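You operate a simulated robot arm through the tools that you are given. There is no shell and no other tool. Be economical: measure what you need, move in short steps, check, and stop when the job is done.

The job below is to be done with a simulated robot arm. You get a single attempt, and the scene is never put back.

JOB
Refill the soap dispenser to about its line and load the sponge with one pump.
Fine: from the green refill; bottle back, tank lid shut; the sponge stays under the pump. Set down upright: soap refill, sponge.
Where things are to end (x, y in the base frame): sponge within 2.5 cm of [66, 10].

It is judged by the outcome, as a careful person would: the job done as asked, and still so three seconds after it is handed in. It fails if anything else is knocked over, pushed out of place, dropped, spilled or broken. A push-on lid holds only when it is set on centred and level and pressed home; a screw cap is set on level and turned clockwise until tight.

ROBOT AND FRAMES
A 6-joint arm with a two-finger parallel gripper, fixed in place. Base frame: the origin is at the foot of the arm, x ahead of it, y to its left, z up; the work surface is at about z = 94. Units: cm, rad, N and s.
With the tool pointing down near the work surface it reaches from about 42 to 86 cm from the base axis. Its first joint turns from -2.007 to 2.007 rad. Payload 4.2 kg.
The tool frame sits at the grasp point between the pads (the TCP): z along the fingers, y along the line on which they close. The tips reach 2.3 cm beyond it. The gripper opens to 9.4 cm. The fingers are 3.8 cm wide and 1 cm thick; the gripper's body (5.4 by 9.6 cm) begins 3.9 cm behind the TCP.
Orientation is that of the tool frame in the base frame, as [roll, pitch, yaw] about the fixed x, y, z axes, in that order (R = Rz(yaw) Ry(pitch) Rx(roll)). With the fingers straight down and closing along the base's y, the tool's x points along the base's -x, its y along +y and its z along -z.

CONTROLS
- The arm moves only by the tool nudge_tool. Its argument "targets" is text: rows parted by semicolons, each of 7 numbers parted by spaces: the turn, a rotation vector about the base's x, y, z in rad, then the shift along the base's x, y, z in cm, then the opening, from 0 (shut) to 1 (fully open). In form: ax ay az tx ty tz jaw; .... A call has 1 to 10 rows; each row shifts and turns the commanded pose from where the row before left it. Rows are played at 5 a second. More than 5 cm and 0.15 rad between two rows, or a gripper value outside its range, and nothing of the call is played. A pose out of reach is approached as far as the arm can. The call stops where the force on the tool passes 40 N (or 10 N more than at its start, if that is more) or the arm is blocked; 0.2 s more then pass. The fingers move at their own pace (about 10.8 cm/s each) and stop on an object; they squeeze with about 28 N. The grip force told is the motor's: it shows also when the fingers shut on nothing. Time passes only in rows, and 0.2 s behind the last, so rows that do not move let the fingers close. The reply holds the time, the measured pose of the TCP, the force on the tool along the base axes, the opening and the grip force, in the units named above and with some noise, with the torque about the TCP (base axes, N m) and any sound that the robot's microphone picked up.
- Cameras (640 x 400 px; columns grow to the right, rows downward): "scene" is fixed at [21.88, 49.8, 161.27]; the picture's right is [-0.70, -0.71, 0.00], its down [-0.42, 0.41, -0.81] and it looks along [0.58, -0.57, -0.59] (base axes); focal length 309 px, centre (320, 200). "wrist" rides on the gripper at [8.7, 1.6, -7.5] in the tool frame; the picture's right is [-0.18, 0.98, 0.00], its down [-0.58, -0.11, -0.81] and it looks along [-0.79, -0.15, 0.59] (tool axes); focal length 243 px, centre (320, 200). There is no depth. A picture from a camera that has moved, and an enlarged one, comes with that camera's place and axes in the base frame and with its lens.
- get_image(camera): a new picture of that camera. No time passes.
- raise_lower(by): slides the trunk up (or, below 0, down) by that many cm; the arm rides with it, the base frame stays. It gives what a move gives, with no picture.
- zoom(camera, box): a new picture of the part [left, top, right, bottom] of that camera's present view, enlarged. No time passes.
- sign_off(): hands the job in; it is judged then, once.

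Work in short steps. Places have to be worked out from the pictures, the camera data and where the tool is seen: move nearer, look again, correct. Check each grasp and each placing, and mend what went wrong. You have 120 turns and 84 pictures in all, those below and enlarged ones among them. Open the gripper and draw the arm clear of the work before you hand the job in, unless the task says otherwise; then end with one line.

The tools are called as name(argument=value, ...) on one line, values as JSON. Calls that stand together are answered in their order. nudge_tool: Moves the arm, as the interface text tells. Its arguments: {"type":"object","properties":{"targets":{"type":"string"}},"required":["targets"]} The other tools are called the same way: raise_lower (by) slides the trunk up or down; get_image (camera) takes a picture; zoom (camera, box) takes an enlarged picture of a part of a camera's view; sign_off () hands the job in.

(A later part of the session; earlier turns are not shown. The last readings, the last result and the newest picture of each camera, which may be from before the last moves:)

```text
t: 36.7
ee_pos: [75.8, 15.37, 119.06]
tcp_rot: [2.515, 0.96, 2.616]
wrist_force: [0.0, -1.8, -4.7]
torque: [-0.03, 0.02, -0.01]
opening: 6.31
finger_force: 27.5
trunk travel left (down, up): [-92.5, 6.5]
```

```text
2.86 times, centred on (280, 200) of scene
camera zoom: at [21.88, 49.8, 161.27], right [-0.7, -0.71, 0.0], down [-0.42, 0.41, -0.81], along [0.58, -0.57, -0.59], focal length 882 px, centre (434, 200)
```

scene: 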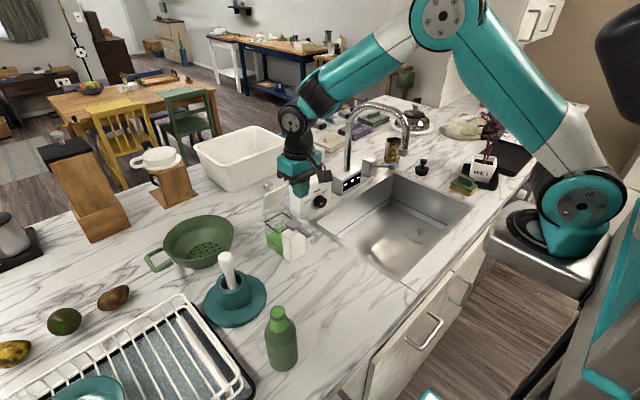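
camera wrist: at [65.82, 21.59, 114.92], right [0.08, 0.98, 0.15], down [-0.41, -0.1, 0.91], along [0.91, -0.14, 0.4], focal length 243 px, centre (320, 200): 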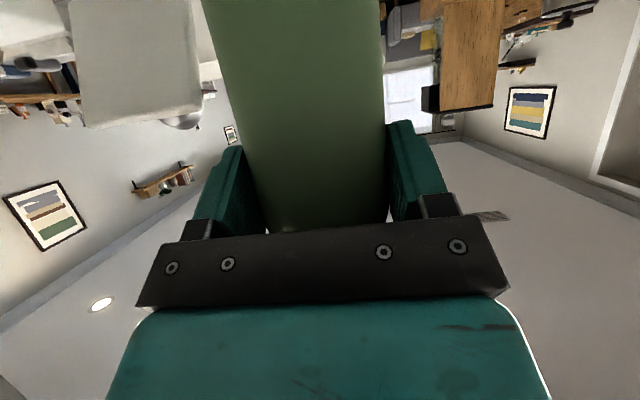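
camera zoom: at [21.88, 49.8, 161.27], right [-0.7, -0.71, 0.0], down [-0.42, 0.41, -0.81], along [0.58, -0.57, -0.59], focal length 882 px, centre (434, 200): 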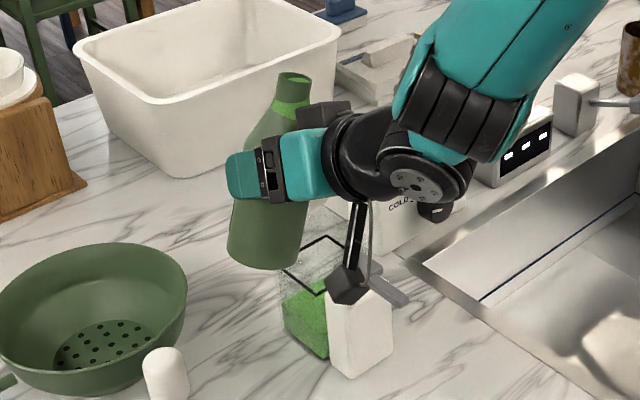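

No flow yet and the clearances are fine. I'll increase the tilt toward 30° while lowering.

nudge_tool(targets="0.03 0 0 0 0.24 -0.6 0;0.03 0 0 0 0.24 -0.8 0;0.03 0 0 0 0.24 -0.8 0;0.03 0 0 0 0.24 -0.8 0;0.03 0 0 0 0.24 -0.8 0;0.03 0 0 0 0.24 -0.6 0;0 0 0 0 0 0 0;0 0 0 0 0 0 0")

zoom(camera="scene", box=[220, 130, 340, 270])

```text
t: 38.5
ee_pos: [75.87, 16.88, 114.62]
tcp_rot: [2.278, 0.856, 2.425]
wrist_force: [-0.7, -0.6, -4.1]
torque: [-0.02, 0.03, 0.0]
opening: 6.3
finger_force: 27.8
trunk travel left (down, up): [-92.5, 6.5]
```

```text
2.86 times, centred on (280, 200) of scene
camera zoom: at [21.88, 49.8, 161.27], right [-0.7, -0.71, 0.0], down [-0.42, 0.41, -0.81], along [0.58, -0.57, -0.59], focal length 882 px, centre (434, 200)
```

zoom: 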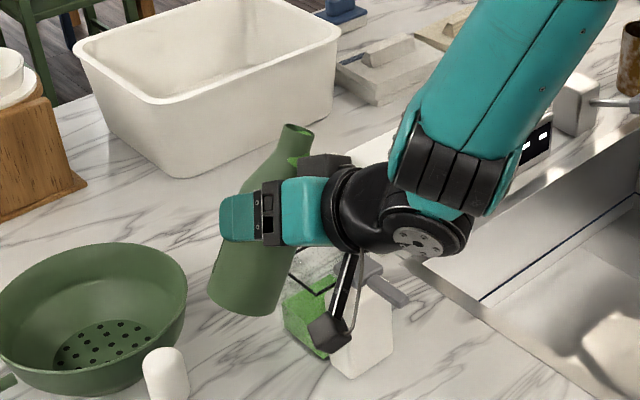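

Through the glass, the liquid level is only at the shoulder, so a much larger tilt is needed. I'll tilt on to about 50° over the tank while watching the weight.

nudge_tool(targets="0.036 0 0 0 0.24 -0.6 0;0.036 0 0 0 0.24 -0.6 0;0.036 0 0 0 0.24 -0.6 0;0.036 0 0 0 0.23 -0.6 0;0.036 0 0 0 0.23 -0.5 0;0.036 0 0 0 0.2 -0.2 0;0.036 0 0 0 0.2 -0.2 0;0.036 0 0 0 0.2 -0.1 0;0.036 0 0 0 0.2 -0.1 0;0 0 0 0 0 0 0")

zoom(camera="scene", box=[220, 130, 340, 270])

```text
t: 40.7
ee_pos: [75.9, 18.8, 111.04]
tcp_rot: [1.979, 0.616, 2.223]
wrist_force: [0.3, -0.6, -4.5]
torque: [-0.05, 0.02, 0.01]
opening: 6.31
finger_force: 27.8
trunk travel left (down, up): [-92.5, 6.5]
```

```text
2.86 times, centred on (280, 200) of scene
camera zoom: at [21.88, 49.8, 161.27], right [-0.7, -0.71, 0.0], down [-0.42, 0.41, -0.81], along [0.58, -0.57, -0.59], focal length 882 px, centre (434, 200)
```

zoom: 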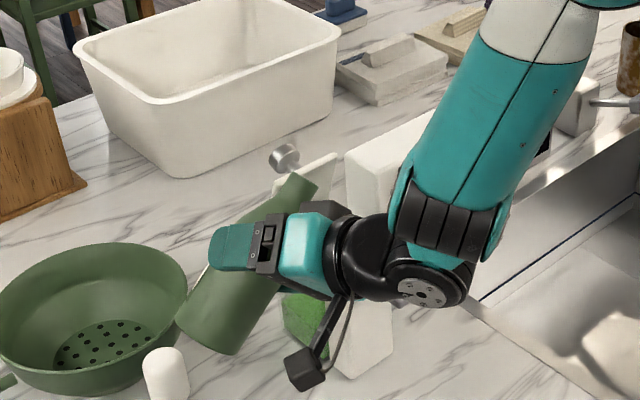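

About 50° and no flow; the mouth is where expected, over the tank. I'll continue in smaller steps toward 63°.

nudge_tool(targets="0.036 0 0 0 0.2 0 0;0.036 0 0 0 0.2 0 0;0.036 0 0 0 0.2 0 0;0.036 0 0 0 0.19 0 0;0.036 0 0 0 0.19 0 0;0.036 0 0 0 0.18 0 0;0.036 0 0 0 0.18 0 0;0 0 0 0 0 0 0;0 0 0 0 0 0 0")

zoom(camera="scene", box=[220, 130, 340, 270])

```text
t: 42.7
ee_pos: [75.76, 20.15, 111.05]
tcp_rot: [1.814, 0.411, 2.141]
wrist_force: [0.0, -0.4, -4.3]
torque: [-0.06, 0.03, 0.04]
opening: 6.3
finger_force: 27.6
trunk travel left (down, up): [-92.5, 6.5]
```

```text
2.86 times, centred on (280, 200) of scene
camera zoom: at [21.88, 49.8, 161.27], right [-0.7, -0.71, 0.0], down [-0.42, 0.41, -0.81], along [0.58, -0.57, -0.59], focal length 882 px, centre (434, 200)
```

zoom: 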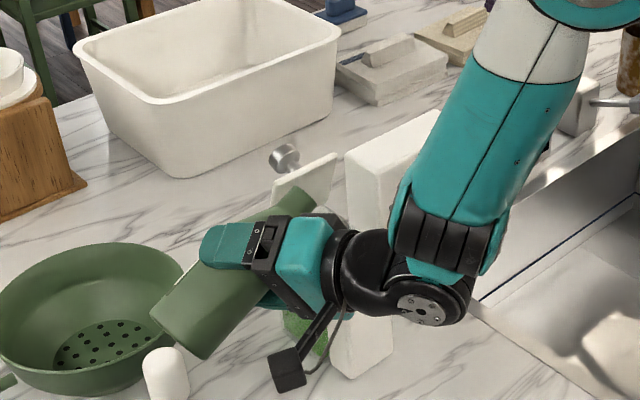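

Weight is unchanged at 63°. I'll keep tilting slowly toward 75°, keeping the lip over the tank.

nudge_tool(targets="0.03 0 0 0 0.1 0.05 0;0.03 0 0 0 0.1 0.05 0;0.03 0 0 0 0.1 0.05 0;0.03 0 0 0 0.09 0.05 0;0 0 0 0 0 0 0;0 0 0 0 0 0 0")

```text
t: 44.1
ee_pos: [75.82, 20.43, 111.27]
tcp_rot: [1.745, 0.31, 2.117]
wrist_force: [0.8, -1.1, -3.6]
torque: [-0.03, 0.05, -0.02]
opening: 6.29
finger_force: 28.0
trunk travel left (down, up): [-92.5, 6.5]
```

The weight reads 3.6 N, which may be flow starting or noise. I'll hold and look.

nudge_tool(targets="0 0 0 0 0 0 0;0 0 0 0 0 0 0")

zoom(camera="scene", box=[240, 170, 340, 270])

```text
t: 44.7
ee_pos: [75.88, 20.51, 111.24]
tcp_rot: [1.745, 0.307, 2.117]
wrist_force: [-0.3, 0.5, -4.2]
torque: [-0.06, -0.01, 0.01]
opening: 6.28
finger_force: 28.5
trunk travel left (down, up): [-92.5, 6.5]
```

```text
4.00 times, centred on (290, 220) of scene
camera zoom: at [21.88, 49.8, 161.27], right [-0.7, -0.71, 0.0], down [-0.42, 0.41, -0.81], along [0.58, -0.57, -0.59], focal length 1235 px, centre (440, 120)
```

zoom: 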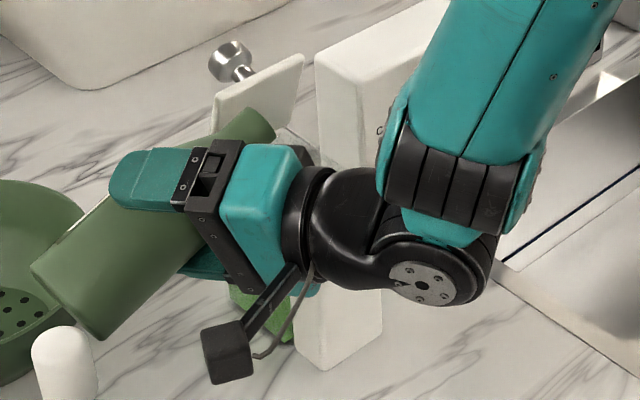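

No flow visible yet at 70°. I'll continue in small tilt steps.

nudge_tool(targets="0.03 0 0 0 0.08 0.05 0;0.03 0 0 0 0.08 0.05 0;0.03 0 0 0 0.07 0.05 0;0 0 0 0 0 0 0;0 0 0 0 0 0 0")

```text
t: 45.9
ee_pos: [75.8, 20.74, 111.56]
tcp_rot: [1.697, 0.228, 2.104]
wrist_force: [-0.3, 0.0, -3.7]
torque: [-0.08, 0.04, -0.01]
opening: 6.31
finger_force: 28.1
trunk travel left (down, up): [-92.5, 6.5]
```

nudge_tool(targets="0 0 0 0 0 0 0;0 0 0 0 0 0 0;0 0 0 0 0 0 0")

zoom(camera="scene", box=[240, 170, 340, 270])

```text
t: 46.7
ee_pos: [75.86, 20.79, 111.43]
tcp_rot: [1.699, 0.233, 2.104]
wrist_force: [-0.5, 0.1, -3.8]
torque: [-0.06, -0.02, -0.05]
opening: 6.3
finger_force: 27.5
trunk travel left (down, up): [-92.5, 6.5]
```

```text
4.00 times, centred on (290, 220) of scene
camera zoom: at [21.88, 49.8, 161.27], right [-0.7, -0.71, 0.0], down [-0.42, 0.41, -0.81], along [0.58, -0.57, -0.59], focal length 1235 px, centre (440, 120)
```

zoom: 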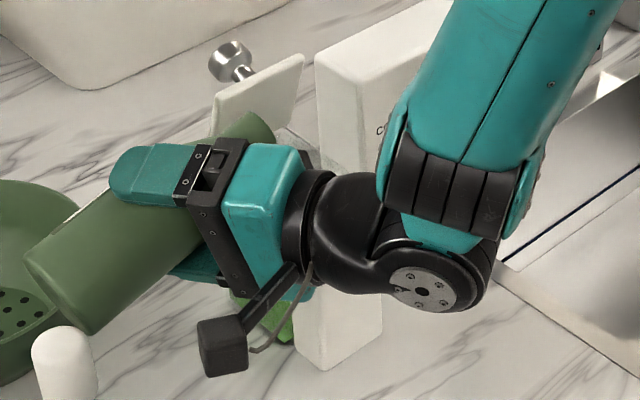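

The weight hints at about 3.8 N. I'll tilt a touch more and hold, comparing readings.

nudge_tool(targets="0.03 0 0 0 0.04 0.05 0;0.03 0 0 0 0.03 0.05 0;0 0 0 0 0 0 0;0 0 0 0 0 0 0")

nudge_tool(targets="0 0 0 0 0 0 0;0 0 0 0 0 0 0")

zoom(camera="scene", box=[250, 190, 330, 260])

```text
t: 47.7
ee_pos: [75.82, 20.65, 111.56]
tcp_rot: [1.666, 0.181, 2.097]
wrist_force: [0.3, -0.2, -2.2]
torque: [-0.08, 0.01, 0.0]
opening: 6.31
finger_force: 28.2
trunk travel left (down, up): [-92.5, 6.5]
```

```text
t: 48.3
ee_pos: [75.76, 20.79, 111.45]
tcp_rot: [1.665, 0.18, 2.097]
wrist_force: [0.5, -1.2, -3.0]
torque: [-0.08, 0.03, -0.03]
opening: 6.28
finger_force: 27.9
trunk travel left (down, up): [-92.5, 6.5]
```

```text
5.71 times, centred on (290, 225) of scene
camera zoom: at [21.88, 49.8, 161.27], right [-0.7, -0.71, 0.0], down [-0.42, 0.41, -0.81], along [0.58, -0.57, -0.59], focal length 1764 px, centre (491, 57)
```

zoom: 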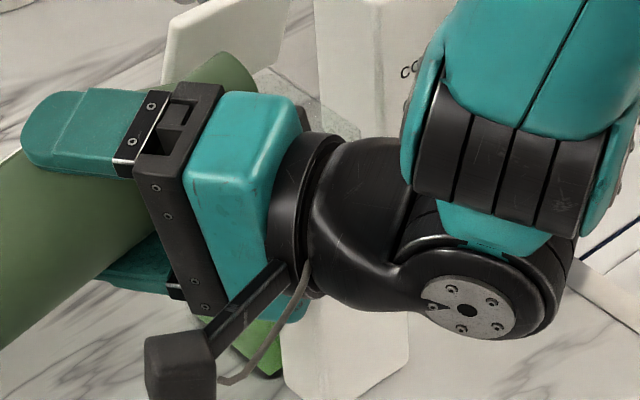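

The weight has dropped to about 3.0 N, so soap is flowing. I'll tilt back to stop it and look at the level.

nudge_tool(targets="-0.06 0 0 0 -0.06 -0.1 0;-0.06 0 0 0 -0.1 -0.1 0;-0.06 0 0 0 -0.15 -0.1 0;-0.06 0 0 0 -0.2 -0.05 0;-0.06 0 0 0 -0.3 0 0;-0.06 0 0 0 -0.3 0 0;-0.06 0 0 0 -0.3 0.2 0;-0.06 0 0 0 0 0.5 0;-0.06 0 0 0 0.5 0.8 0;0 0 0 0 0 0 0")

zoom(camera="scene", box=[240, 150, 340, 260])

```text
t: 50.5
ee_pos: [75.86, 19.88, 112.62]
tcp_rot: [1.993, 0.633, 2.233]
wrist_force: [0.1, -0.2, -3.8]
torque: [-0.01, 0.0, 0.0]
opening: 6.31
finger_force: 27.9
trunk travel left (down, up): [-92.5, 6.5]
```

```text
3.64 times, centred on (290, 205) of scene
camera zoom: at [21.88, 49.8, 161.27], right [-0.7, -0.71, 0.0], down [-0.42, 0.41, -0.81], along [0.58, -0.57, -0.59], focal length 1122 px, centre (429, 182)
```

zoom: 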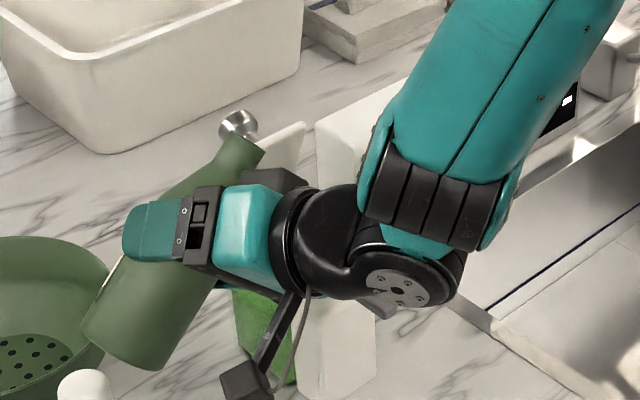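

The tank is still hidden. I'll tilt back more and raise for a clear view.

nudge_tool(targets="-0.06 0 0 0 0.3 1 0;-0.06 0 0 0 0.5 1.2 0;-0.06 0 0 0 0.6 1.5 0;-0.06 0 0 0 0.6 1.5 0;-0.06 0 0 0 0.6 1.5 0;-0.06 0 0 0 0.5 1 0;0 0 0 0 0 0 0")

zoom(camera="scene", box=[240, 150, 340, 260])

```text
t: 52.1
ee_pos: [75.83, 23.02, 120.53]
tcp_rot: [2.344, 0.892, 2.477]
wrist_force: [0.2, 0.9, -3.3]
torque: [-0.02, 0.04, 0.02]
opening: 6.3
finger_force: 27.5
trunk travel left (down, up): [-92.5, 6.5]
```

```text
3.64 times, centred on (290, 205) of scene
camera zoom: at [21.88, 49.8, 161.27], right [-0.7, -0.71, 0.0], down [-0.42, 0.41, -0.81], along [0.58, -0.57, -0.59], focal length 1122 px, centre (429, 182)
```

zoom: 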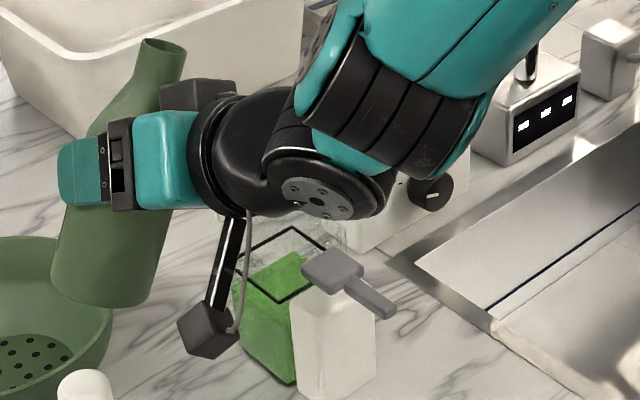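

The level has risen a lot, so I'll zoom in on the line.

zoom(camera="scene", box=[296, 205, 346, 260])

zoom(camera="scene", box=[296, 205, 346, 260])

```text
7.27 times, centred on (321, 232) of scene
camera zoom: at [21.88, 49.8, 161.27], right [-0.7, -0.71, 0.0], down [-0.42, 0.41, -0.81], along [0.58, -0.57, -0.59], focal length 2245 px, centre (313, -36)
```

zoom: 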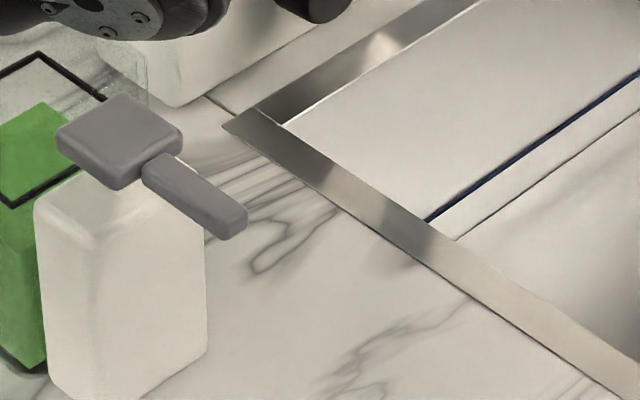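

```text
7.27 times, centred on (321, 232) of scene
camera zoom: at [21.88, 49.8, 161.27], right [-0.7, -0.71, 0.0], down [-0.42, 0.41, -0.81], along [0.58, -0.57, -0.59], focal length 2245 px, centre (313, -36)
```

zoom: 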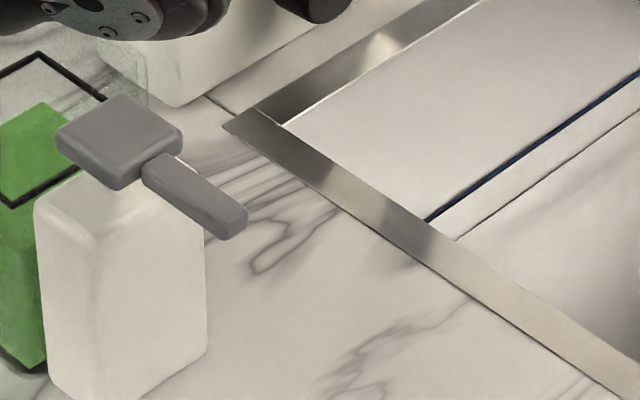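

I mis-framed that one; I'll crop on the tank itself.

zoom(camera="scene", box=[258, 205, 308, 258])

```text
7.55 times, centred on (283, 232) of scene
camera zoom: at [21.88, 49.8, 161.27], right [-0.7, -0.71, 0.0], down [-0.42, 0.41, -0.81], along [0.58, -0.57, -0.59], focal length 2330 px, centre (599, -38)
```

zoom: 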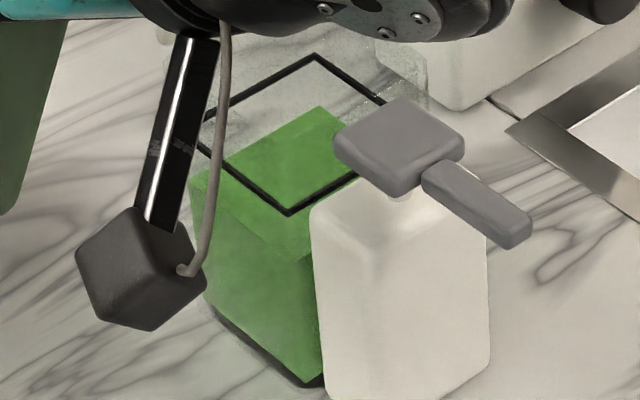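

The surface is about 2.2 cm below the line, having risen about 1.9 cm for roughly 1 N poured. I need about 1.1 N more, so I'll return to the pouring pose.

nudge_tool(targets="0.06 0 0 0 -0.5 -1 0;0.06 0 0 0 -0.6 -1.5 0;0.06 0 0 0 -0.6 -1.5 0;0.06 0 0 0 -0.6 -1.5 0;0.06 0 0 0 -0.5 -1.2 0;0.06 0 0 0 -0.3 -1 0;0.06 0 0 0 -0.3 -0.6 0;0.06 0 0 0 0.1 -0.4 0;0.06 0 0 0 0.25 -0.4 0;0 0 0 0 0 0 0")

nudge_tool(targets="0.06 0 0 0 0.25 0 0;0.06 0 0 0 0.2 0 0;0.06 0 0 0 0.15 0.05 0;0.06 0 0 0 0.1 0.05 0;0.05 0 0 0 0.05 0.1 0;0 0 0 0 0 0 0")

```text
t: 54.3
ee_pos: [75.96, 19.9, 111.24]
tcp_rot: [1.868, 0.486, 2.164]
wrist_force: [0.2, -0.6, -3.6]
torque: [-0.06, 0.0, 0.01]
opening: 6.3
finger_force: 27.9
trunk travel left (down, up): [-92.5, 6.5]
```

```text
t: 55.7
ee_pos: [75.8, 20.63, 111.49]
tcp_rot: [1.701, 0.24, 2.105]
wrist_force: [1.3, -0.8, -3.1]
torque: [-0.04, 0.02, -0.02]
opening: 6.29
finger_force: 27.8
trunk travel left (down, up): [-92.5, 6.5]
```

Near the earlier flow angle again, I'll tilt a bit past it and hold, reading the weight.

nudge_tool(targets="0.04 0 0 0 0.05 0.08 0;0.04 0 0 0 0.05 0.08 0;0.04 0 0 0 0.05 0.08 0;0.02 0 0 0 0.03 0.08 0;0 0 0 0 0 0 0;0 0 0 0 0 0 0")

nudge_tool(targets="0 0 0 0 0 0 0")

```text
t: 57.1
ee_pos: [75.81, 20.87, 111.9]
tcp_rot: [1.628, 0.119, 2.092]
wrist_force: [0.4, -0.8, -2.8]
torque: [-0.07, 0.01, -0.01]
opening: 6.3
finger_force: 28.3
trunk travel left (down, up): [-92.5, 6.5]
```

```text
t: 57.5
ee_pos: [75.83, 20.81, 111.82]
tcp_rot: [1.628, 0.118, 2.094]
wrist_force: [0.4, -1.0, -3.0]
torque: [-0.02, 0.03, -0.02]
opening: 6.3
finger_force: 27.7
trunk travel left (down, up): [-92.5, 6.5]
```

Around 2.9 N now. I'll add a bit more tilt and hold again.

nudge_tool(targets="0.03 0 0 0 0.02 0.06 0;0.03 0 0 0 0.02 0.06 0;0 0 0 0 0 0 0;0 0 0 0 0 0 0")

nudge_tool(targets="0 0 0 0 0 0 0")

nudge_tool(targets="0 0 0 0 0 0 0")

```text
t: 58.5
ee_pos: [75.97, 20.8, 111.91]
tcp_rot: [1.601, 0.067, 2.09]
wrist_force: [0.1, -0.5, -2.9]
torque: [-0.03, 0.02, 0.0]
opening: 6.29
finger_force: 27.7
trunk travel left (down, up): [-92.5, 6.5]
```

```text
t: 58.9
ee_pos: [75.75, 20.96, 111.92]
tcp_rot: [1.601, 0.067, 2.092]
wrist_force: [0.5, -0.4, -2.0]
torque: [-0.07, -0.01, 0.01]
opening: 6.3
finger_force: 28.2
trunk travel left (down, up): [-92.5, 6.5]
```

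```text
t: 59.3
ee_pos: [75.72, 20.83, 111.85]
tcp_rot: [1.6, 0.064, 2.091]
wrist_force: [-1.4, 0.0, -1.7]
torque: [-0.03, 0.0, 0.0]
opening: 6.32
finger_force: 28.3
trunk travel left (down, up): [-92.5, 6.5]
```

Readings average roughly 2.2 N, so I'll tilt back promptly and inspect.

nudge_tool(targets="-0.1 0 0 0 -0.1 -0.1 0;-0.1 0 0 0 -0.1 -0.1 0;-0.1 0 0 0 -0.15 -0.1 0;-0.1 0 0 0 -0.2 -0.05 0;-0.08 0 0 0 -0.3 0 0;-0.07 0 0 0 -0.3 0 0;-0.06 0 0 0 0 0.6 0;-0.06 0 0 0 0.5 1.2 0;-0.06 0 0 0 0.6 1.5 0;-0.06 0 0 0 0.6 1.5 0")

nudge_tool(targets="-0.06 0 0 0 0.7 1.5 0;-0.06 0 0 0 0.7 1.5 0;-0.06 0 0 0 0.6 1.2 0;-0.06 0 0 0 0.6 0.6 0;0 0 0 0 0 0 0")

zoom(camera="scene", box=[258, 205, 308, 258])

```text
t: 61.5
ee_pos: [75.74, 21.4, 116.48]
tcp_rot: [2.091, 0.724, 2.293]
wrist_force: [0.0, -0.1, -2.1]
torque: [-0.05, 0.03, -0.01]
opening: 6.3
finger_force: 27.9
trunk travel left (down, up): [-92.5, 6.5]
```

```text
t: 62.7
ee_pos: [75.83, 24.09, 121.26]
tcp_rot: [2.346, 0.89, 2.477]
wrist_force: [0.3, 0.7, -2.3]
torque: [-0.03, 0.03, 0.03]
opening: 6.28
finger_force: 28.0
trunk travel left (down, up): [-92.5, 6.5]
```

```text
7.55 times, centred on (283, 232) of scene
camera zoom: at [21.88, 49.8, 161.27], right [-0.7, -0.71, 0.0], down [-0.42, 0.41, -0.81], along [0.58, -0.57, -0.59], focal length 2330 px, centre (599, -38)
```

zoom: 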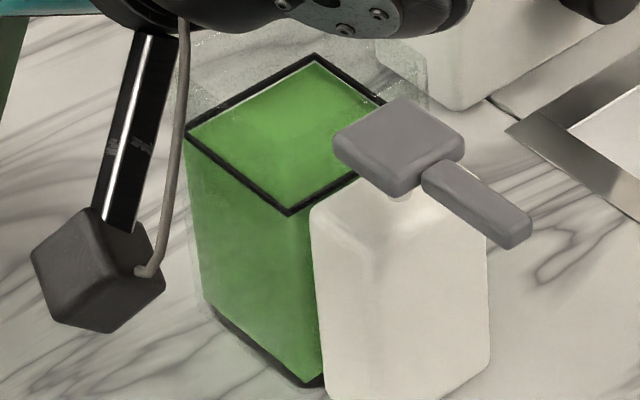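

The soap is right at the line and nothing is spilled. Now I'll set the bottle upright and carry it back along the same path.

nudge_tool(targets="-0.06 0 0 0 -0.4 -0.2 0;-0.06 0 0 0 -0.5 -0.3 0;-0.06 0 0 0 -0.5 -0.3 0;-0.06 0 0 0 -0.5 -0.3 0;-0.06 0 0 0 -0.5 -0.3 0;-0.06 0 0 0 -0.5 -0.3 0;-0.06 0 0 0 -0.5 -0.3 0;-0.056 0 0 0 -0.5 -0.3 0;0 0 0 0 0 0 0")

nudge_tool(targets="0 0 0 -0.5 0 0 0;0 0 0 -1.2 0 0 0;0 0 0 -2 0 0 0;0 0 0 -2.2 0 0 0;0 0 0 -2.2 0 0 0;0 0 0 -2.2 0 0 0;0 0 0 -2.2 0.4 -0.2 0;0 0 0 -2.2 0.8 -0.5 0;0 0 0 -2 1.2 -0.7 0;0 0 0 -1.8 1.6 -1 0")

```text
t: 64.7
ee_pos: [75.9, 20.16, 118.85]
tcp_rot: [-3.123, 1.053, -3.117]
wrist_force: [0.2, 1.2, -2.2]
torque: [-0.02, -0.01, 0.0]
opening: 6.29
finger_force: 27.5
trunk travel left (down, up): [-92.5, 6.5]
```

```text
t: 66.9
ee_pos: [57.4, 24.28, 116.61]
tcp_rot: [-3.124, 1.052, -3.118]
wrist_force: [0.1, -0.4, -1.9]
torque: [-0.02, 0.04, 0.04]
opening: 6.3
finger_force: 28.0
trunk travel left (down, up): [-92.5, 6.5]
```

Orientation is back to upright. I'll go on to above the bottle's original spot.

nudge_tool(targets="0 0 0 -1.3 1.6 -1 0;0 0 0 -1.3 1.6 -1 0;0 0 0 -1.2 1.5 -1 0;0 0 0 -1 1.2 -0.8 0;0 0 0 -0.7 0.9 -0.6 0;0 0 0 -0.35 0.4 -0.4 0;0 0 0 0 0 0 0")

zoom(camera="scene", box=[200, 210, 400, 360])

```text
t: 68.5
ee_pos: [51.39, 31.54, 111.76]
tcp_rot: [-3.123, 1.052, -3.12]
wrist_force: [-0.6, 0.1, -2.4]
torque: [0.02, -0.01, 0.0]
opening: 6.27
finger_force: 27.9
trunk travel left (down, up): [-92.5, 6.5]
```

```text
2.67 times, centred on (300, 285) of scene
camera zoom: at [21.88, 49.8, 161.27], right [-0.7, -0.71, 0.0], down [-0.42, 0.41, -0.81], along [0.58, -0.57, -0.59], focal length 823 px, centre (373, -27)
```

zoom: 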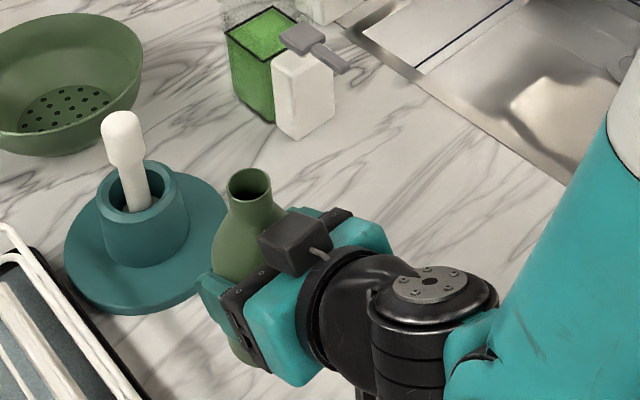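

The bottle is upright above its spot. I'll lower it 9.25 cm, slowly at the end.

nudge_tool(targets="0 0 0 0.05 0 -1.5 0;0 0 0 0 0 -1.8 0;0 0 0 0 0 -1.8 0;0 0 0 0 0 -1.6 0;0 0 0 0 0 -1.2 0;0 0 0 0 0 -0.6 0;0 0 0 0 0 -0.4 0;0 0 0 0 0 -0.25 0;0 0 0 0 0 0 0")

```text
t: 70.5
ee_pos: [51.57, 31.49, 102.54]
tcp_rot: [-3.126, 1.055, -3.121]
wrist_force: [0.8, -0.8, 1.0]
torque: [0.13, -0.05, -0.02]
opening: 6.3
finger_force: 27.8
trunk travel left (down, up): [-92.5, 6.5]
```

It has touched down at its original height. I'll release and withdraw along the approach line.

nudge_tool(targets="0 0 0 0 0 0 0.75;0 0 0 0 0 0 1;0 0 0 0 0 0 1;0 0 0 -1.2 0.1 0.4 1;0 0 0 -1.6 0.15 0.5 1;0 0 0 -1.6 0.15 0.5 1;0 0 0 -1.6 0.16 0.5 1;0 0 0 0 0 1 1;0 0 0 0 0 0 1")

zoom(camera="scene", box=[200, 240, 400, 390])

```text
t: 72.5
ee_pos: [45.56, 31.91, 105.39]
tcp_rot: [-3.124, 1.053, -3.119]
wrist_force: [0.3, -0.1, 0.0]
torque: [0.04, -0.01, -0.01]
opening: 9.44
finger_force: 0.0
trunk travel left (down, up): [-92.5, 6.5]
```

```text
2.67 times, centred on (300, 315) of scene
camera zoom: at [21.88, 49.8, 161.27], right [-0.7, -0.71, 0.0], down [-0.42, 0.41, -0.81], along [0.58, -0.57, -0.59], focal length 823 px, centre (373, -107)
```

zoom: 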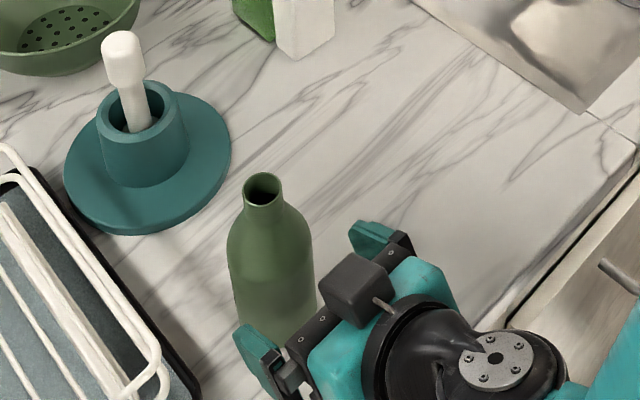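

The bottle stands upright at its place. I'll retreat upward and sideways, clear of it.

nudge_tool(targets="0 0 0 -0.8 0 2 1;0 0 0 -0.3 0 2.5 1;0 0 0 0 -1.5 1 0.6;0 0 0 0.3 -2 0.5 0.6;0 0 0 0.6 -2.5 0 0.6;0 0 0 1 -3 0 0.6;0 0 0 2 -3 1 0.6;0 0 0 2 0 3 0.6;0 0 0 2 0 4 0.6;0 0 0 0 0 0 0.6")

```text
t: 74.7
ee_pos: [52.47, 19.87, 119.55]
tcp_rot: [-3.125, 1.052, -3.121]
wrist_force: [-0.4, 0.0, 0.2]
torque: [-0.01, 0.03, -0.01]
opening: 5.64
finger_force: 0.0
trunk travel left (down, up): [-92.5, 6.5]
```

Next is the lid. I'll rotate the tool back to vertical while moving toward it, staying high.

nudge_tool(targets="0 0.15 0 2 -0.5 1 0.6;0 0.15 0 2 -0.8 1 0.6;0 0.15 0 2.5 -1 1 0.6;0 0.15 0 2.5 -1.2 1 0.6;0 0.15 0 2.5 -1.3 0.5 0.6;0 0.15 0 3 -1.5 0.5 0.6;0 0.12 0 3 -1.5 0 0.6;0 0 0 3 -1 0 0.6;0 0 0 3 -1 0 0.6;0 0 0 0 0 0 0.6")

get_image(camera="wrist")

```text
t: 76.9
ee_pos: [76.02, 10.05, 124.51]
tcp_rot: [3.139, 0.033, -3.131]
wrist_force: [0.1, -0.9, -0.2]
torque: [0.02, -0.01, 0.0]
opening: 5.63
finger_force: 0.0
trunk travel left (down, up): [-92.5, 6.5]
```

```text
30 pictures are left
camera wrist: at [67.05, 11.58, 131.66], right [0.17, 0.98, 0.01], down [0.56, -0.1, 0.82], along [0.81, -0.14, -0.57], focal length 243 px, centre (320, 200)
```

wrist: 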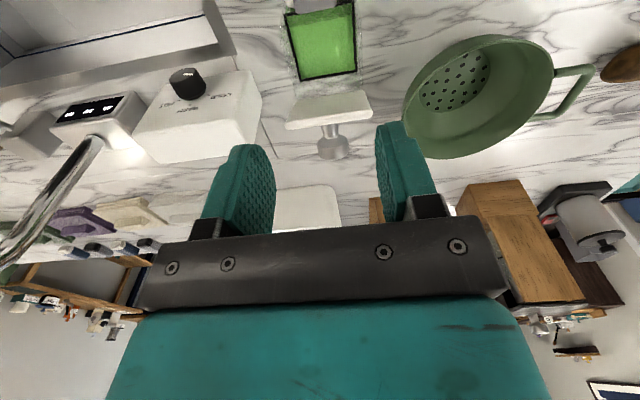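

The knob is at about (84, 10, 113.5). I'll move above it and descend with the jaws straddling it.

nudge_tool(targets="0 -0.06 0 3 0 0 0.6;0 -0.06 0 3 0 0 0.6;0 -0.06 0 1.9 0 -1 0.6;0 0 0 0 0 -3 0.6;0 0 0 0 0 -3 0.6;0 0 0 0 0 -3 0.6;0 0 0 0 0 0 0.6")

zoom(camera="scene", box=[240, 150, 340, 250])

```text
t: 78.5
ee_pos: [83.81, 10.41, 114.46]
tcp_rot: [-3.141, 0.215, -3.128]
wrist_force: [-0.2, 0.0, 0.9]
torque: [0.01, 0.02, -0.03]
opening: 5.64
finger_force: 0.1
trunk travel left (down, up): [-92.5, 6.5]
```

```text
4.00 times, centred on (290, 200) of scene
camera zoom: at [21.88, 49.8, 161.27], right [-0.7, -0.71, 0.0], down [-0.42, 0.41, -0.81], along [0.58, -0.57, -0.59], focal length 1235 px, centre (440, 200)
```

zoom: 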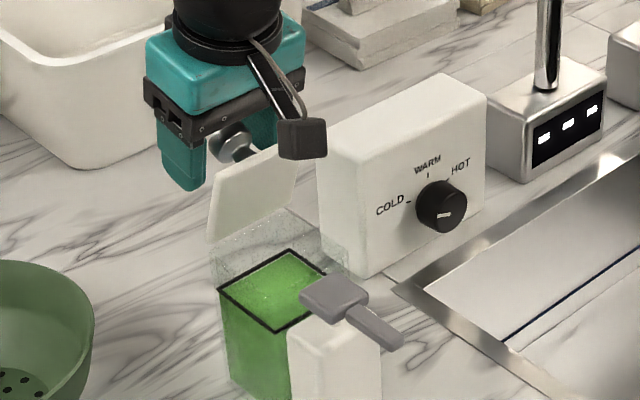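

The knob is between the jaws. I'll shift slightly in y, grip, and start swinging it back along the arc.

nudge_tool(targets="0 0 0 0 -0.35 0 0.6;0 0 0 0 0 0 0;0 0 0 0 0 0 0;0 0 0 0 0 0 0;0 0.03 0 -0.7 0 0.11 0;0 0.03 0 -0.69 0 0.05 0;0 0.03 0 -0.69 0 -0.02 0;0 0.03 0 -0.68 0 -0.1 0;0 0.03 0 -0.68 0 -0.15 0;0 0 0 0 0 0 0")

```text
t: 80.7
ee_pos: [80.47, 10.03, 114.48]
tcp_rot: [3.138, 0.071, -3.131]
wrist_force: [21.4, 14.7, 8.2]
torque: [0.43, -1.54, -0.48]
opening: 2.99
finger_force: 45.0
trunk travel left (down, up): [-92.5, 6.5]
```

It follows, with moderate friction. I'll continue down the arc.

nudge_tool(targets="0 0.03 0 -0.8 0 -0.3 0;0 0.03 0 -0.74 0 -0.37 0;0 0 0 -0.69 0 -0.45 0;0 0 0 -0.6 0 -0.5 0;0 0 0 0 0 0 0")

zoom(camera="scene", box=[240, 150, 340, 250])

```text
t: 81.9
ee_pos: [77.5, 9.94, 112.78]
tcp_rot: [3.14, 0.007, -3.129]
wrist_force: [19.0, 16.5, 7.3]
torque: [0.36, -1.26, 0.05]
opening: 2.95
finger_force: 45.3
trunk travel left (down, up): [-92.5, 6.5]
```

```text
4.00 times, centred on (290, 200) of scene
camera zoom: at [21.88, 49.8, 161.27], right [-0.7, -0.71, 0.0], down [-0.42, 0.41, -0.81], along [0.58, -0.57, -0.59], focal length 1235 px, centre (440, 200)
```

zoom: 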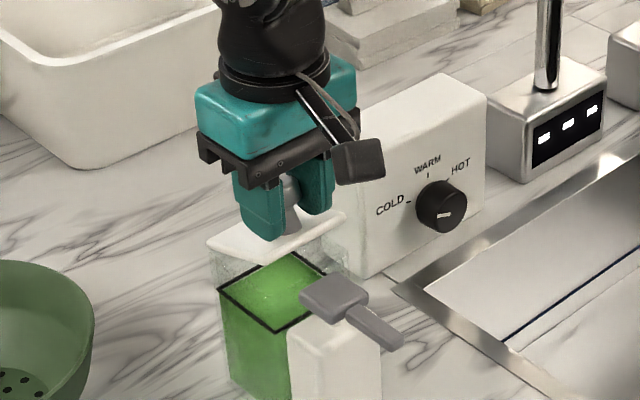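

About 15–20° is left. I'll finish the arc, then release and rise.

nudge_tool(targets="0 0 0 -0.45 0 -0.6 0;0 0 0 -0.3 0 -0.6 0;0 0 0 -0.1 0 -0.4 0;0 0 0 0 0 0 0.5;0 0 0 0 0 0 0.5;0 0 0 0 0 2.5 0.5;0 0 0 0 0 2.5 0;0 0 0 0 0 0 0;0 0 0 0 0 0 0")

zoom(camera="scene", box=[240, 150, 340, 250])

```text
t: 83.9
ee_pos: [76.7, 9.81, 116.2]
tcp_rot: [3.14, 0.003, -3.128]
wrist_force: [0.4, 0.2, 0.0]
torque: [-0.03, -0.02, -0.01]
opening: 0.0
finger_force: 28.3
trunk travel left (down, up): [-92.5, 6.5]
```

```text
4.00 times, centred on (290, 200) of scene
camera zoom: at [21.88, 49.8, 161.27], right [-0.7, -0.71, 0.0], down [-0.42, 0.41, -0.81], along [0.58, -0.57, -0.59], focal length 1235 px, centre (440, 200)
```

zoom: 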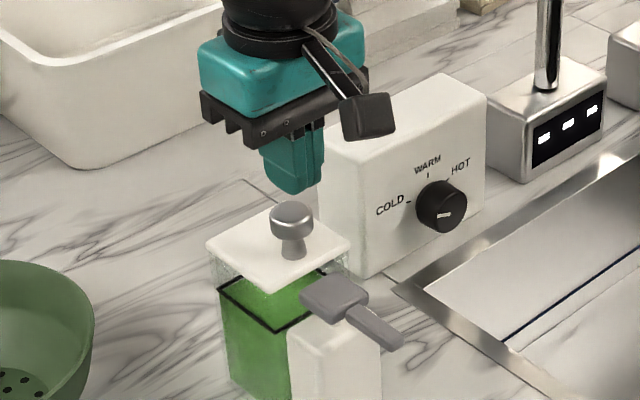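

The lid looks nearly shut. I'll press gently on the knob with the closed fingertips to seat it.

nudge_tool(targets="0 0 0 0 0.2 -1.2 0;0 0 0 0 0 -0.8 0;0 0 0 0 0 -0.3 0;0 0 0 0 0 -0.2 0;0 0 0 0 0 -0.2 0;0 0 0 0 0 0 0")

```text
t: 85.3
ee_pos: [76.56, 10.08, 113.88]
tcp_rot: [3.136, 0.008, -3.13]
wrist_force: [-10.5, -1.8, 39.1]
torque: [-0.05, -0.14, -0.19]
opening: 0.02
finger_force: 28.0
trunk travel left (down, up): [-92.5, 6.5]
```

It's a firm stop at the knob's original height, 39 N, so the lid is shut. I'll lift off, then go to view the sponge area.

nudge_tool(targets="0 0 0 0 0 2.5 0;0 0 0 -2 0 4 0.3;0 0 0 -4 -1 2 1;0 0 0 -4.5 -1.5 0 1;0 0 0 -4.5 -1.5 0 1;0 0 0 -4.5 -2 0 1;0 0 0 -3 -3.5 0 1;0 0 0 0 0 0 1")

zoom(camera="scene", box=[250, 190, 330, 260])

zoom(camera="scene", box=[420, 150, 510, 220])

```text
t: 87.1
ee_pos: [54.17, 0.53, 122.02]
tcp_rot: [3.139, 0.003, -3.128]
wrist_force: [-0.2, -0.3, -0.3]
torque: [0.01, 0.02, 0.01]
opening: 9.4
finger_force: 0.1
trunk travel left (down, up): [-92.5, 6.5]
```

```text
5.71 times, centred on (290, 225) of scene
camera zoom: at [21.88, 49.8, 161.27], right [-0.7, -0.71, 0.0], down [-0.42, 0.41, -0.81], along [0.58, -0.57, -0.59], focal length 1764 px, centre (491, 57)
```

zoom: 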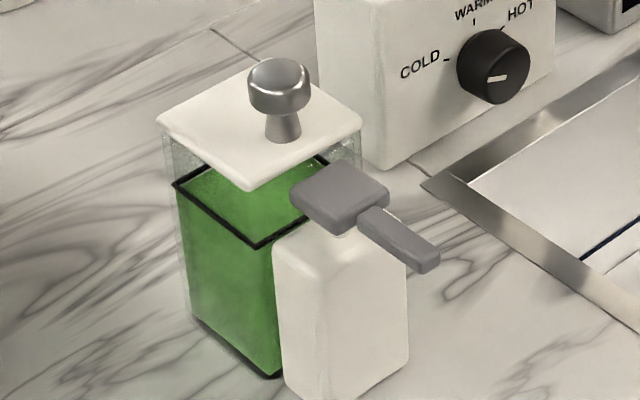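

```text
5.71 times, centred on (465, 185) of scene
camera zoom: at [21.88, 49.8, 161.27], right [-0.7, -0.71, 0.0], down [-0.42, 0.41, -0.81], along [0.58, -0.57, -0.59], focal length 1764 px, centre (-509, 286)
```

zoom: 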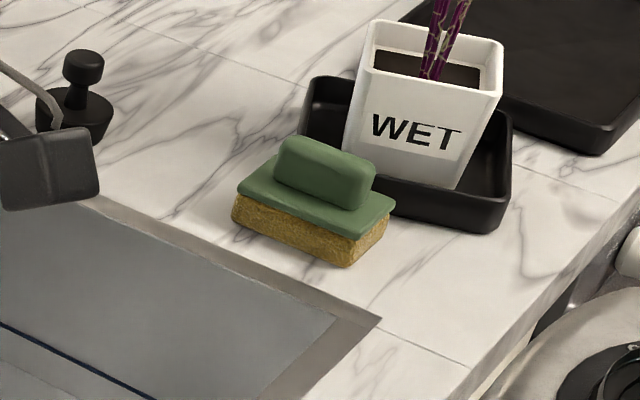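

The lid is shut and level, with soap at the line. The sponge has a handle on top and sits near (54, −59), long axis along x, next to the plant tray. I'll travel there at a radius well inside the faucet spout.

nudge_tool(targets="0 0 0 -2 -3 2 1;0 0 0 -2 -4 1.5 1;0 0 0 -1.5 -4.5 0 1;0 0 0 -1 -4.7 0 1;0 0 0 -0.5 -4.8 0 1;0 0 0 0 -4.8 0 1;0 0 0 0 -4.8 0 1;0 0 0 0 -4.8 0 1;0 0 0 0.5 -4.8 0 1;0 0 0 1 -4.5 -1 1")

nudge_tool(targets="0 0 0 1.5 -4 -2 1;0 0 0 2 -2 -2 1;0 0 0 0 0 0 1")

get_image(camera="wrist")

get_image(camera="scene")

```text
t: 89.3
ee_pos: [48.8, -44.48, 124.61]
tcp_rot: [3.139, 0.004, -3.13]
wrist_force: [0.3, 1.0, -0.3]
torque: [-0.04, -0.06, -0.01]
opening: 9.4
finger_force: 0.1
trunk travel left (down, up): [-92.5, 6.5]
```

```text
t: 90.1
ee_pos: [52.12, -50.21, 120.51]
tcp_rot: [3.139, 0.003, -3.13]
wrist_force: [-0.2, -0.7, -0.5]
torque: [0.01, -0.01, -0.04]
opening: 9.42
finger_force: 0.1
trunk travel left (down, up): [-92.5, 6.5]
```

```text
24 pictures are left
camera wrist: at [43.52, -48.66, 128.01], right [0.17, 0.98, 0.0], down [0.58, -0.1, 0.81], along [0.8, -0.14, -0.59], focal length 243 px, centre (320, 200)
```

wrist: 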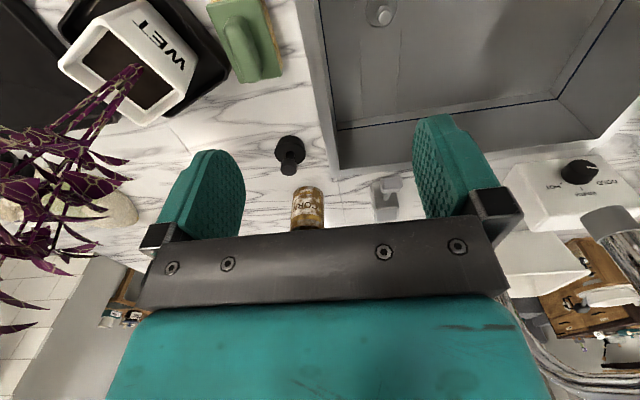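

```text
23 pictures are left
```

scene: 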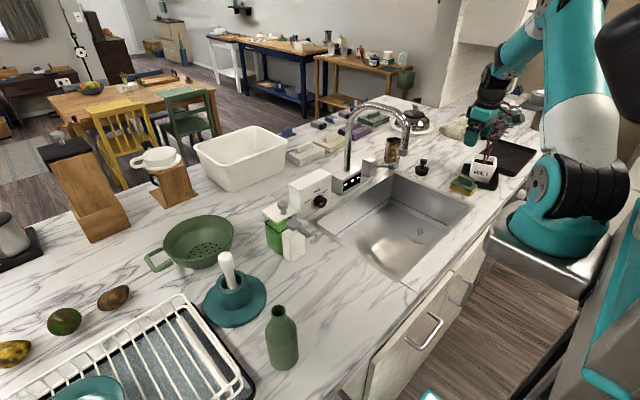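

The sponge is at about (53.9, −59.1), its long axis ~0.1 rad off x, with a handle about 5.6 cm long. To stay clear of the plant and later the nozzle, I'll turn the gripper to grip the handle by its ends, with its body leaning toward +y.

nudge_tool(targets="0 0 -0.147 0.2 0.3 0 1;0 0 -0.147 0.2 0.3 0 1;0 0 -0.147 0.2 0.3 0 1;0 0 -0.147 0.2 0.3 0 1;0 0 -0.147 0.2 0.3 0 1;0 0 -0.147 0.2 0.3 0 1;0 0 -0.147 0.2 0.2 0 1;0 0 -0.147 0.2 0 0 1;0 0 -0.147 0.2 0 0 1;0 0 -0.147 0 0 0 1")

```text
t: 92.3
ee_pos: [53.88, -48.26, 120.49]
tcp_rot: [3.14, 0.003, 1.68]
wrist_force: [0.3, 0.1, 0.1]
torque: [0.01, -0.01, -0.01]
opening: 9.39
finger_force: 0.1
trunk travel left (down, up): [-92.5, 6.5]
```

Now I'll tilt by 0.6 rad and descend to a pre-grasp about 6 cm back from the handle.

nudge_tool(targets="-0.119 -0.012 0 0 -0.5 -1 1;-0.119 -0.012 0 0 -1 -2 1;-0.119 -0.012 0 0 -1 -2.5 1;-0.119 -0.012 0 0 -1.2 -2.5 1;-0.119 -0.012 0 0 -1.2 -2.5 1;0 0 0 0 -0.7 -2.5 1;0 0 0 0 -0.7 -2 1;0 0 0 0 0 0 1")

get_image(camera="wrist")

zoom(camera="scene", box=[410, 90, 530, 220])

```text
t: 94.1
ee_pos: [53.9, -54.61, 105.25]
tcp_rot: [-3.133, 0.602, 1.686]
wrist_force: [-0.5, -0.2, -0.1]
torque: [0.0, -0.03, 0.01]
opening: 9.37
finger_force: 0.0
trunk travel left (down, up): [-92.5, 6.5]
```

```text
22 pictures are left
camera wrist: at [54.24, -42.95, 106.48], right [0.99, -0.04, 0.1], down [-0.1, -0.03, 0.99], along [-0.04, -1.0, -0.04], focal length 243 px, centre (320, 200)
```

wrist: 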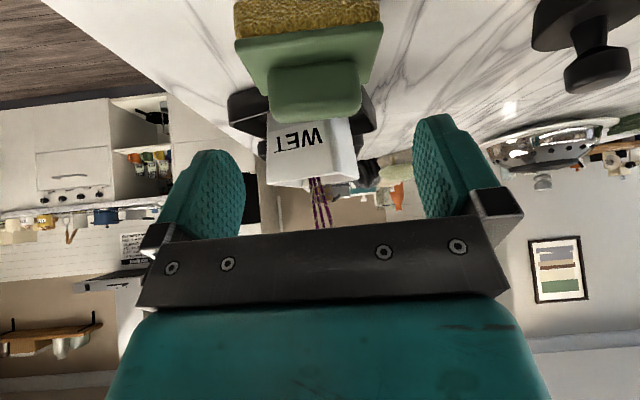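

```text
3.08 times, centred on (470, 155) of scene
camera zoom: at [21.88, 49.8, 161.27], right [-0.7, -0.71, 0.0], down [-0.42, 0.41, -0.81], along [0.58, -0.57, -0.59], focal length 950 px, centre (-142, 338)
```

zoom: 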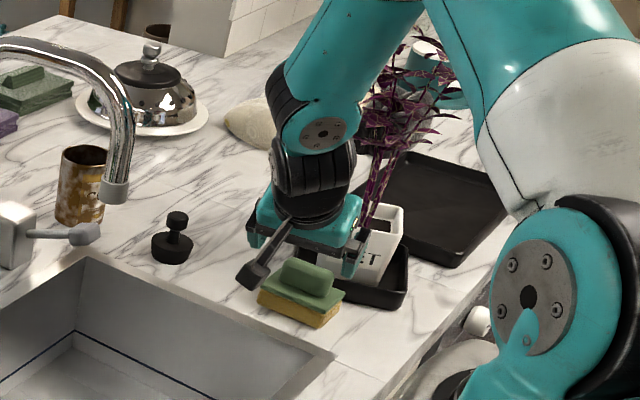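

The handle runs from about z 97.4 to 100.8, centred at x≈53.4. I'll move in to grip it.

nudge_tool(targets="0 0 0 -0.2 -1.2 -1.6 1;0 0 0 -0.2 -1.2 -1.6 1;0 0 0 -0.1 -1 -1.4 1;0 0 0 0 0 0 1")

get_image(camera="wrist")

zoom(camera="scene", box=[430, 140, 510, 210])

```text
t: 95.1
ee_pos: [53.42, -57.89, 100.62]
tcp_rot: [-3.134, 0.601, 1.685]
wrist_force: [-0.8, 0.6, 0.3]
torque: [-0.01, -0.01, 0.02]
opening: 9.39
finger_force: 0.0
trunk travel left (down, up): [-92.5, 6.5]
```

```text
20 pictures are left
camera wrist: at [53.75, -46.26, 101.92], right [0.99, -0.04, 0.1], down [-0.1, -0.03, 0.99], along [-0.04, -1.0, -0.04], focal length 243 px, centre (320, 200)
```

wrist: 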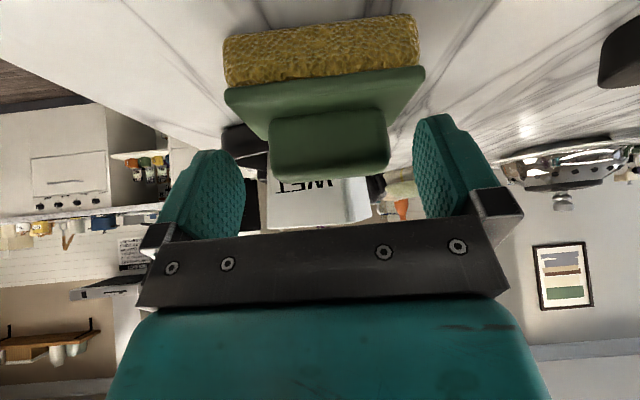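

```text
5.71 times, centred on (470, 175) of scene
camera zoom: at [21.88, 49.8, 161.27], right [-0.7, -0.71, 0.0], down [-0.42, 0.41, -0.81], along [0.58, -0.57, -0.59], focal length 1764 px, centre (-537, 343)
```

zoom: 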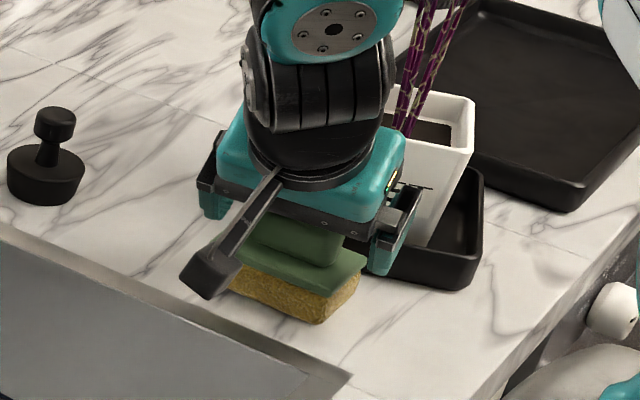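

Centred, with the tips beside the handle. I'll close and test-lift.

nudge_tool(targets="0 0 0 0 0 0 0.6;0 0 0 0 0 0 0;0 0 0 0 0 0 0;0 0 0 0 0 0 0;0 0 0 0 0 0.5 0;0 0 0 0 0 1 0;0 0 0 0 0 1.5 0;0 0 0 0 0 0 0")

get_image(camera="wrist")

```text
t: 96.9
ee_pos: [53.34, -57.75, 103.75]
tcp_rot: [-3.134, 0.601, 1.687]
wrist_force: [0.5, -0.1, -0.2]
torque: [0.03, 0.0, -0.01]
opening: 6.18
finger_force: 27.8
trunk travel left (down, up): [-92.5, 6.5]
```

```text
18 pictures are left
camera wrist: at [53.77, -46.22, 105.01], right [0.99, -0.04, 0.1], down [-0.1, -0.04, 0.99], along [-0.04, -1.0, -0.04], focal length 243 px, centre (320, 200)
```

wrist: 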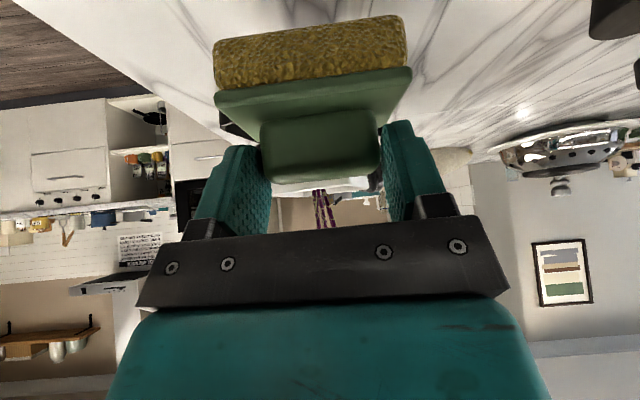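

The sponge is held level. I'll raise it and carry it back along the same safe radius, turning the tool to point along +x on the way.

nudge_tool(targets="0 0 0 -0.3 1 3 0;0 0 0 -0.5 1.5 4 0;0 0 0 -0.7 2 4 0;0 0 0 -1 2.5 4 0;0 0 0.1 -1 3 3 0;0 0 0.12 -1 4 2 0;0 0 0.12 -0.5 4.5 0 0;0 0 0.12 0 4.7 0 0;0 0 0.12 0 4.7 0 0;0 0 0.12 0 4.7 0 0")

nudge_tool(targets="0 0 0.12 0 4.7 0 0;0 0 0.12 0 4.7 0 0;0 0 0.12 0.3 4.7 0 0;0 0 0.12 0.5 4.7 0 0;0 0 0.12 0.5 4.7 0 0;0 0 0.12 0.5 4 -0.5 0;0 0 0.035 0.5 3.5 -1 0;0 0 0 0.5 2.6 -1 0;0 0 0 0.5 2 -1 0;0 0 0 0 0 0 0")

```text
t: 99.1
ee_pos: [53.1, -27.86, 125.02]
tcp_rot: [-3.133, 0.598, 2.388]
wrist_force: [-1.0, 0.3, -0.9]
torque: [0.0, 0.0, 0.03]
opening: 6.17
finger_force: 27.7
out of reach, approached as far as the arm can: row 9, 10
trunk travel left (down, up): [-92.5, 6.5]
```

```text
t: 101.3
ee_pos: [60.18, 7.04, 122.8]
tcp_rot: [-3.135, 0.603, 3.141]
wrist_force: [-0.5, 0.4, -0.2]
torque: [0.01, 0.0, 0.02]
opening: 6.18
finger_force: 28.1
out of reach, approached as far as the arm can: row 1, 2, 3
trunk travel left (down, up): [-92.5, 6.5]
```

Orientation is right. I'll line up at y=10 and descend in front of the nozzle to a low hover.

nudge_tool(targets="0 0 0 -1 1.5 -2 0;0 0 0 -1 1.4 -3 0;0 0 0 0 0 -4 0;0 0 0 0 0 -4 0;0 0 0 0 0 -3.5 0;0 0 0 0 0 -2.5 0;0 0 0 0 0 -1 0;0 0 0 0 0 0 0")

zoom(camera="scene", box=[240, 180, 380, 300])

```text
t: 103.1
ee_pos: [58.18, 9.73, 102.6]
tcp_rot: [-3.134, 0.603, -3.14]
wrist_force: [0.6, 0.4, -1.1]
torque: [0.02, 0.01, -0.01]
opening: 6.15
finger_force: 28.3
trunk travel left (down, up): [-92.5, 6.5]
```

```text
3.33 times, centred on (310, 240) of scene
camera zoom: at [21.88, 49.8, 161.27], right [-0.7, -0.71, 0.0], down [-0.42, 0.41, -0.81], along [0.58, -0.57, -0.59], focal length 1029 px, centre (353, 67)
```

zoom: 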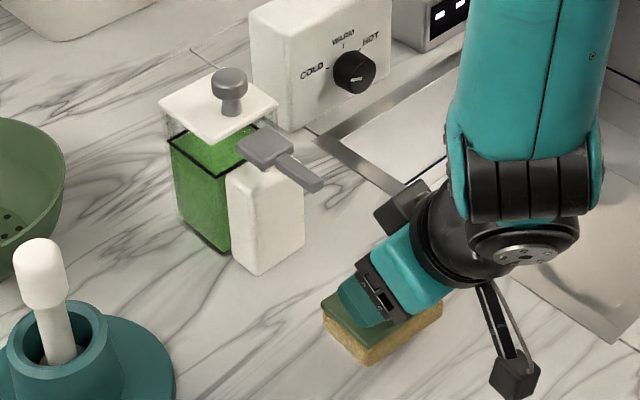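

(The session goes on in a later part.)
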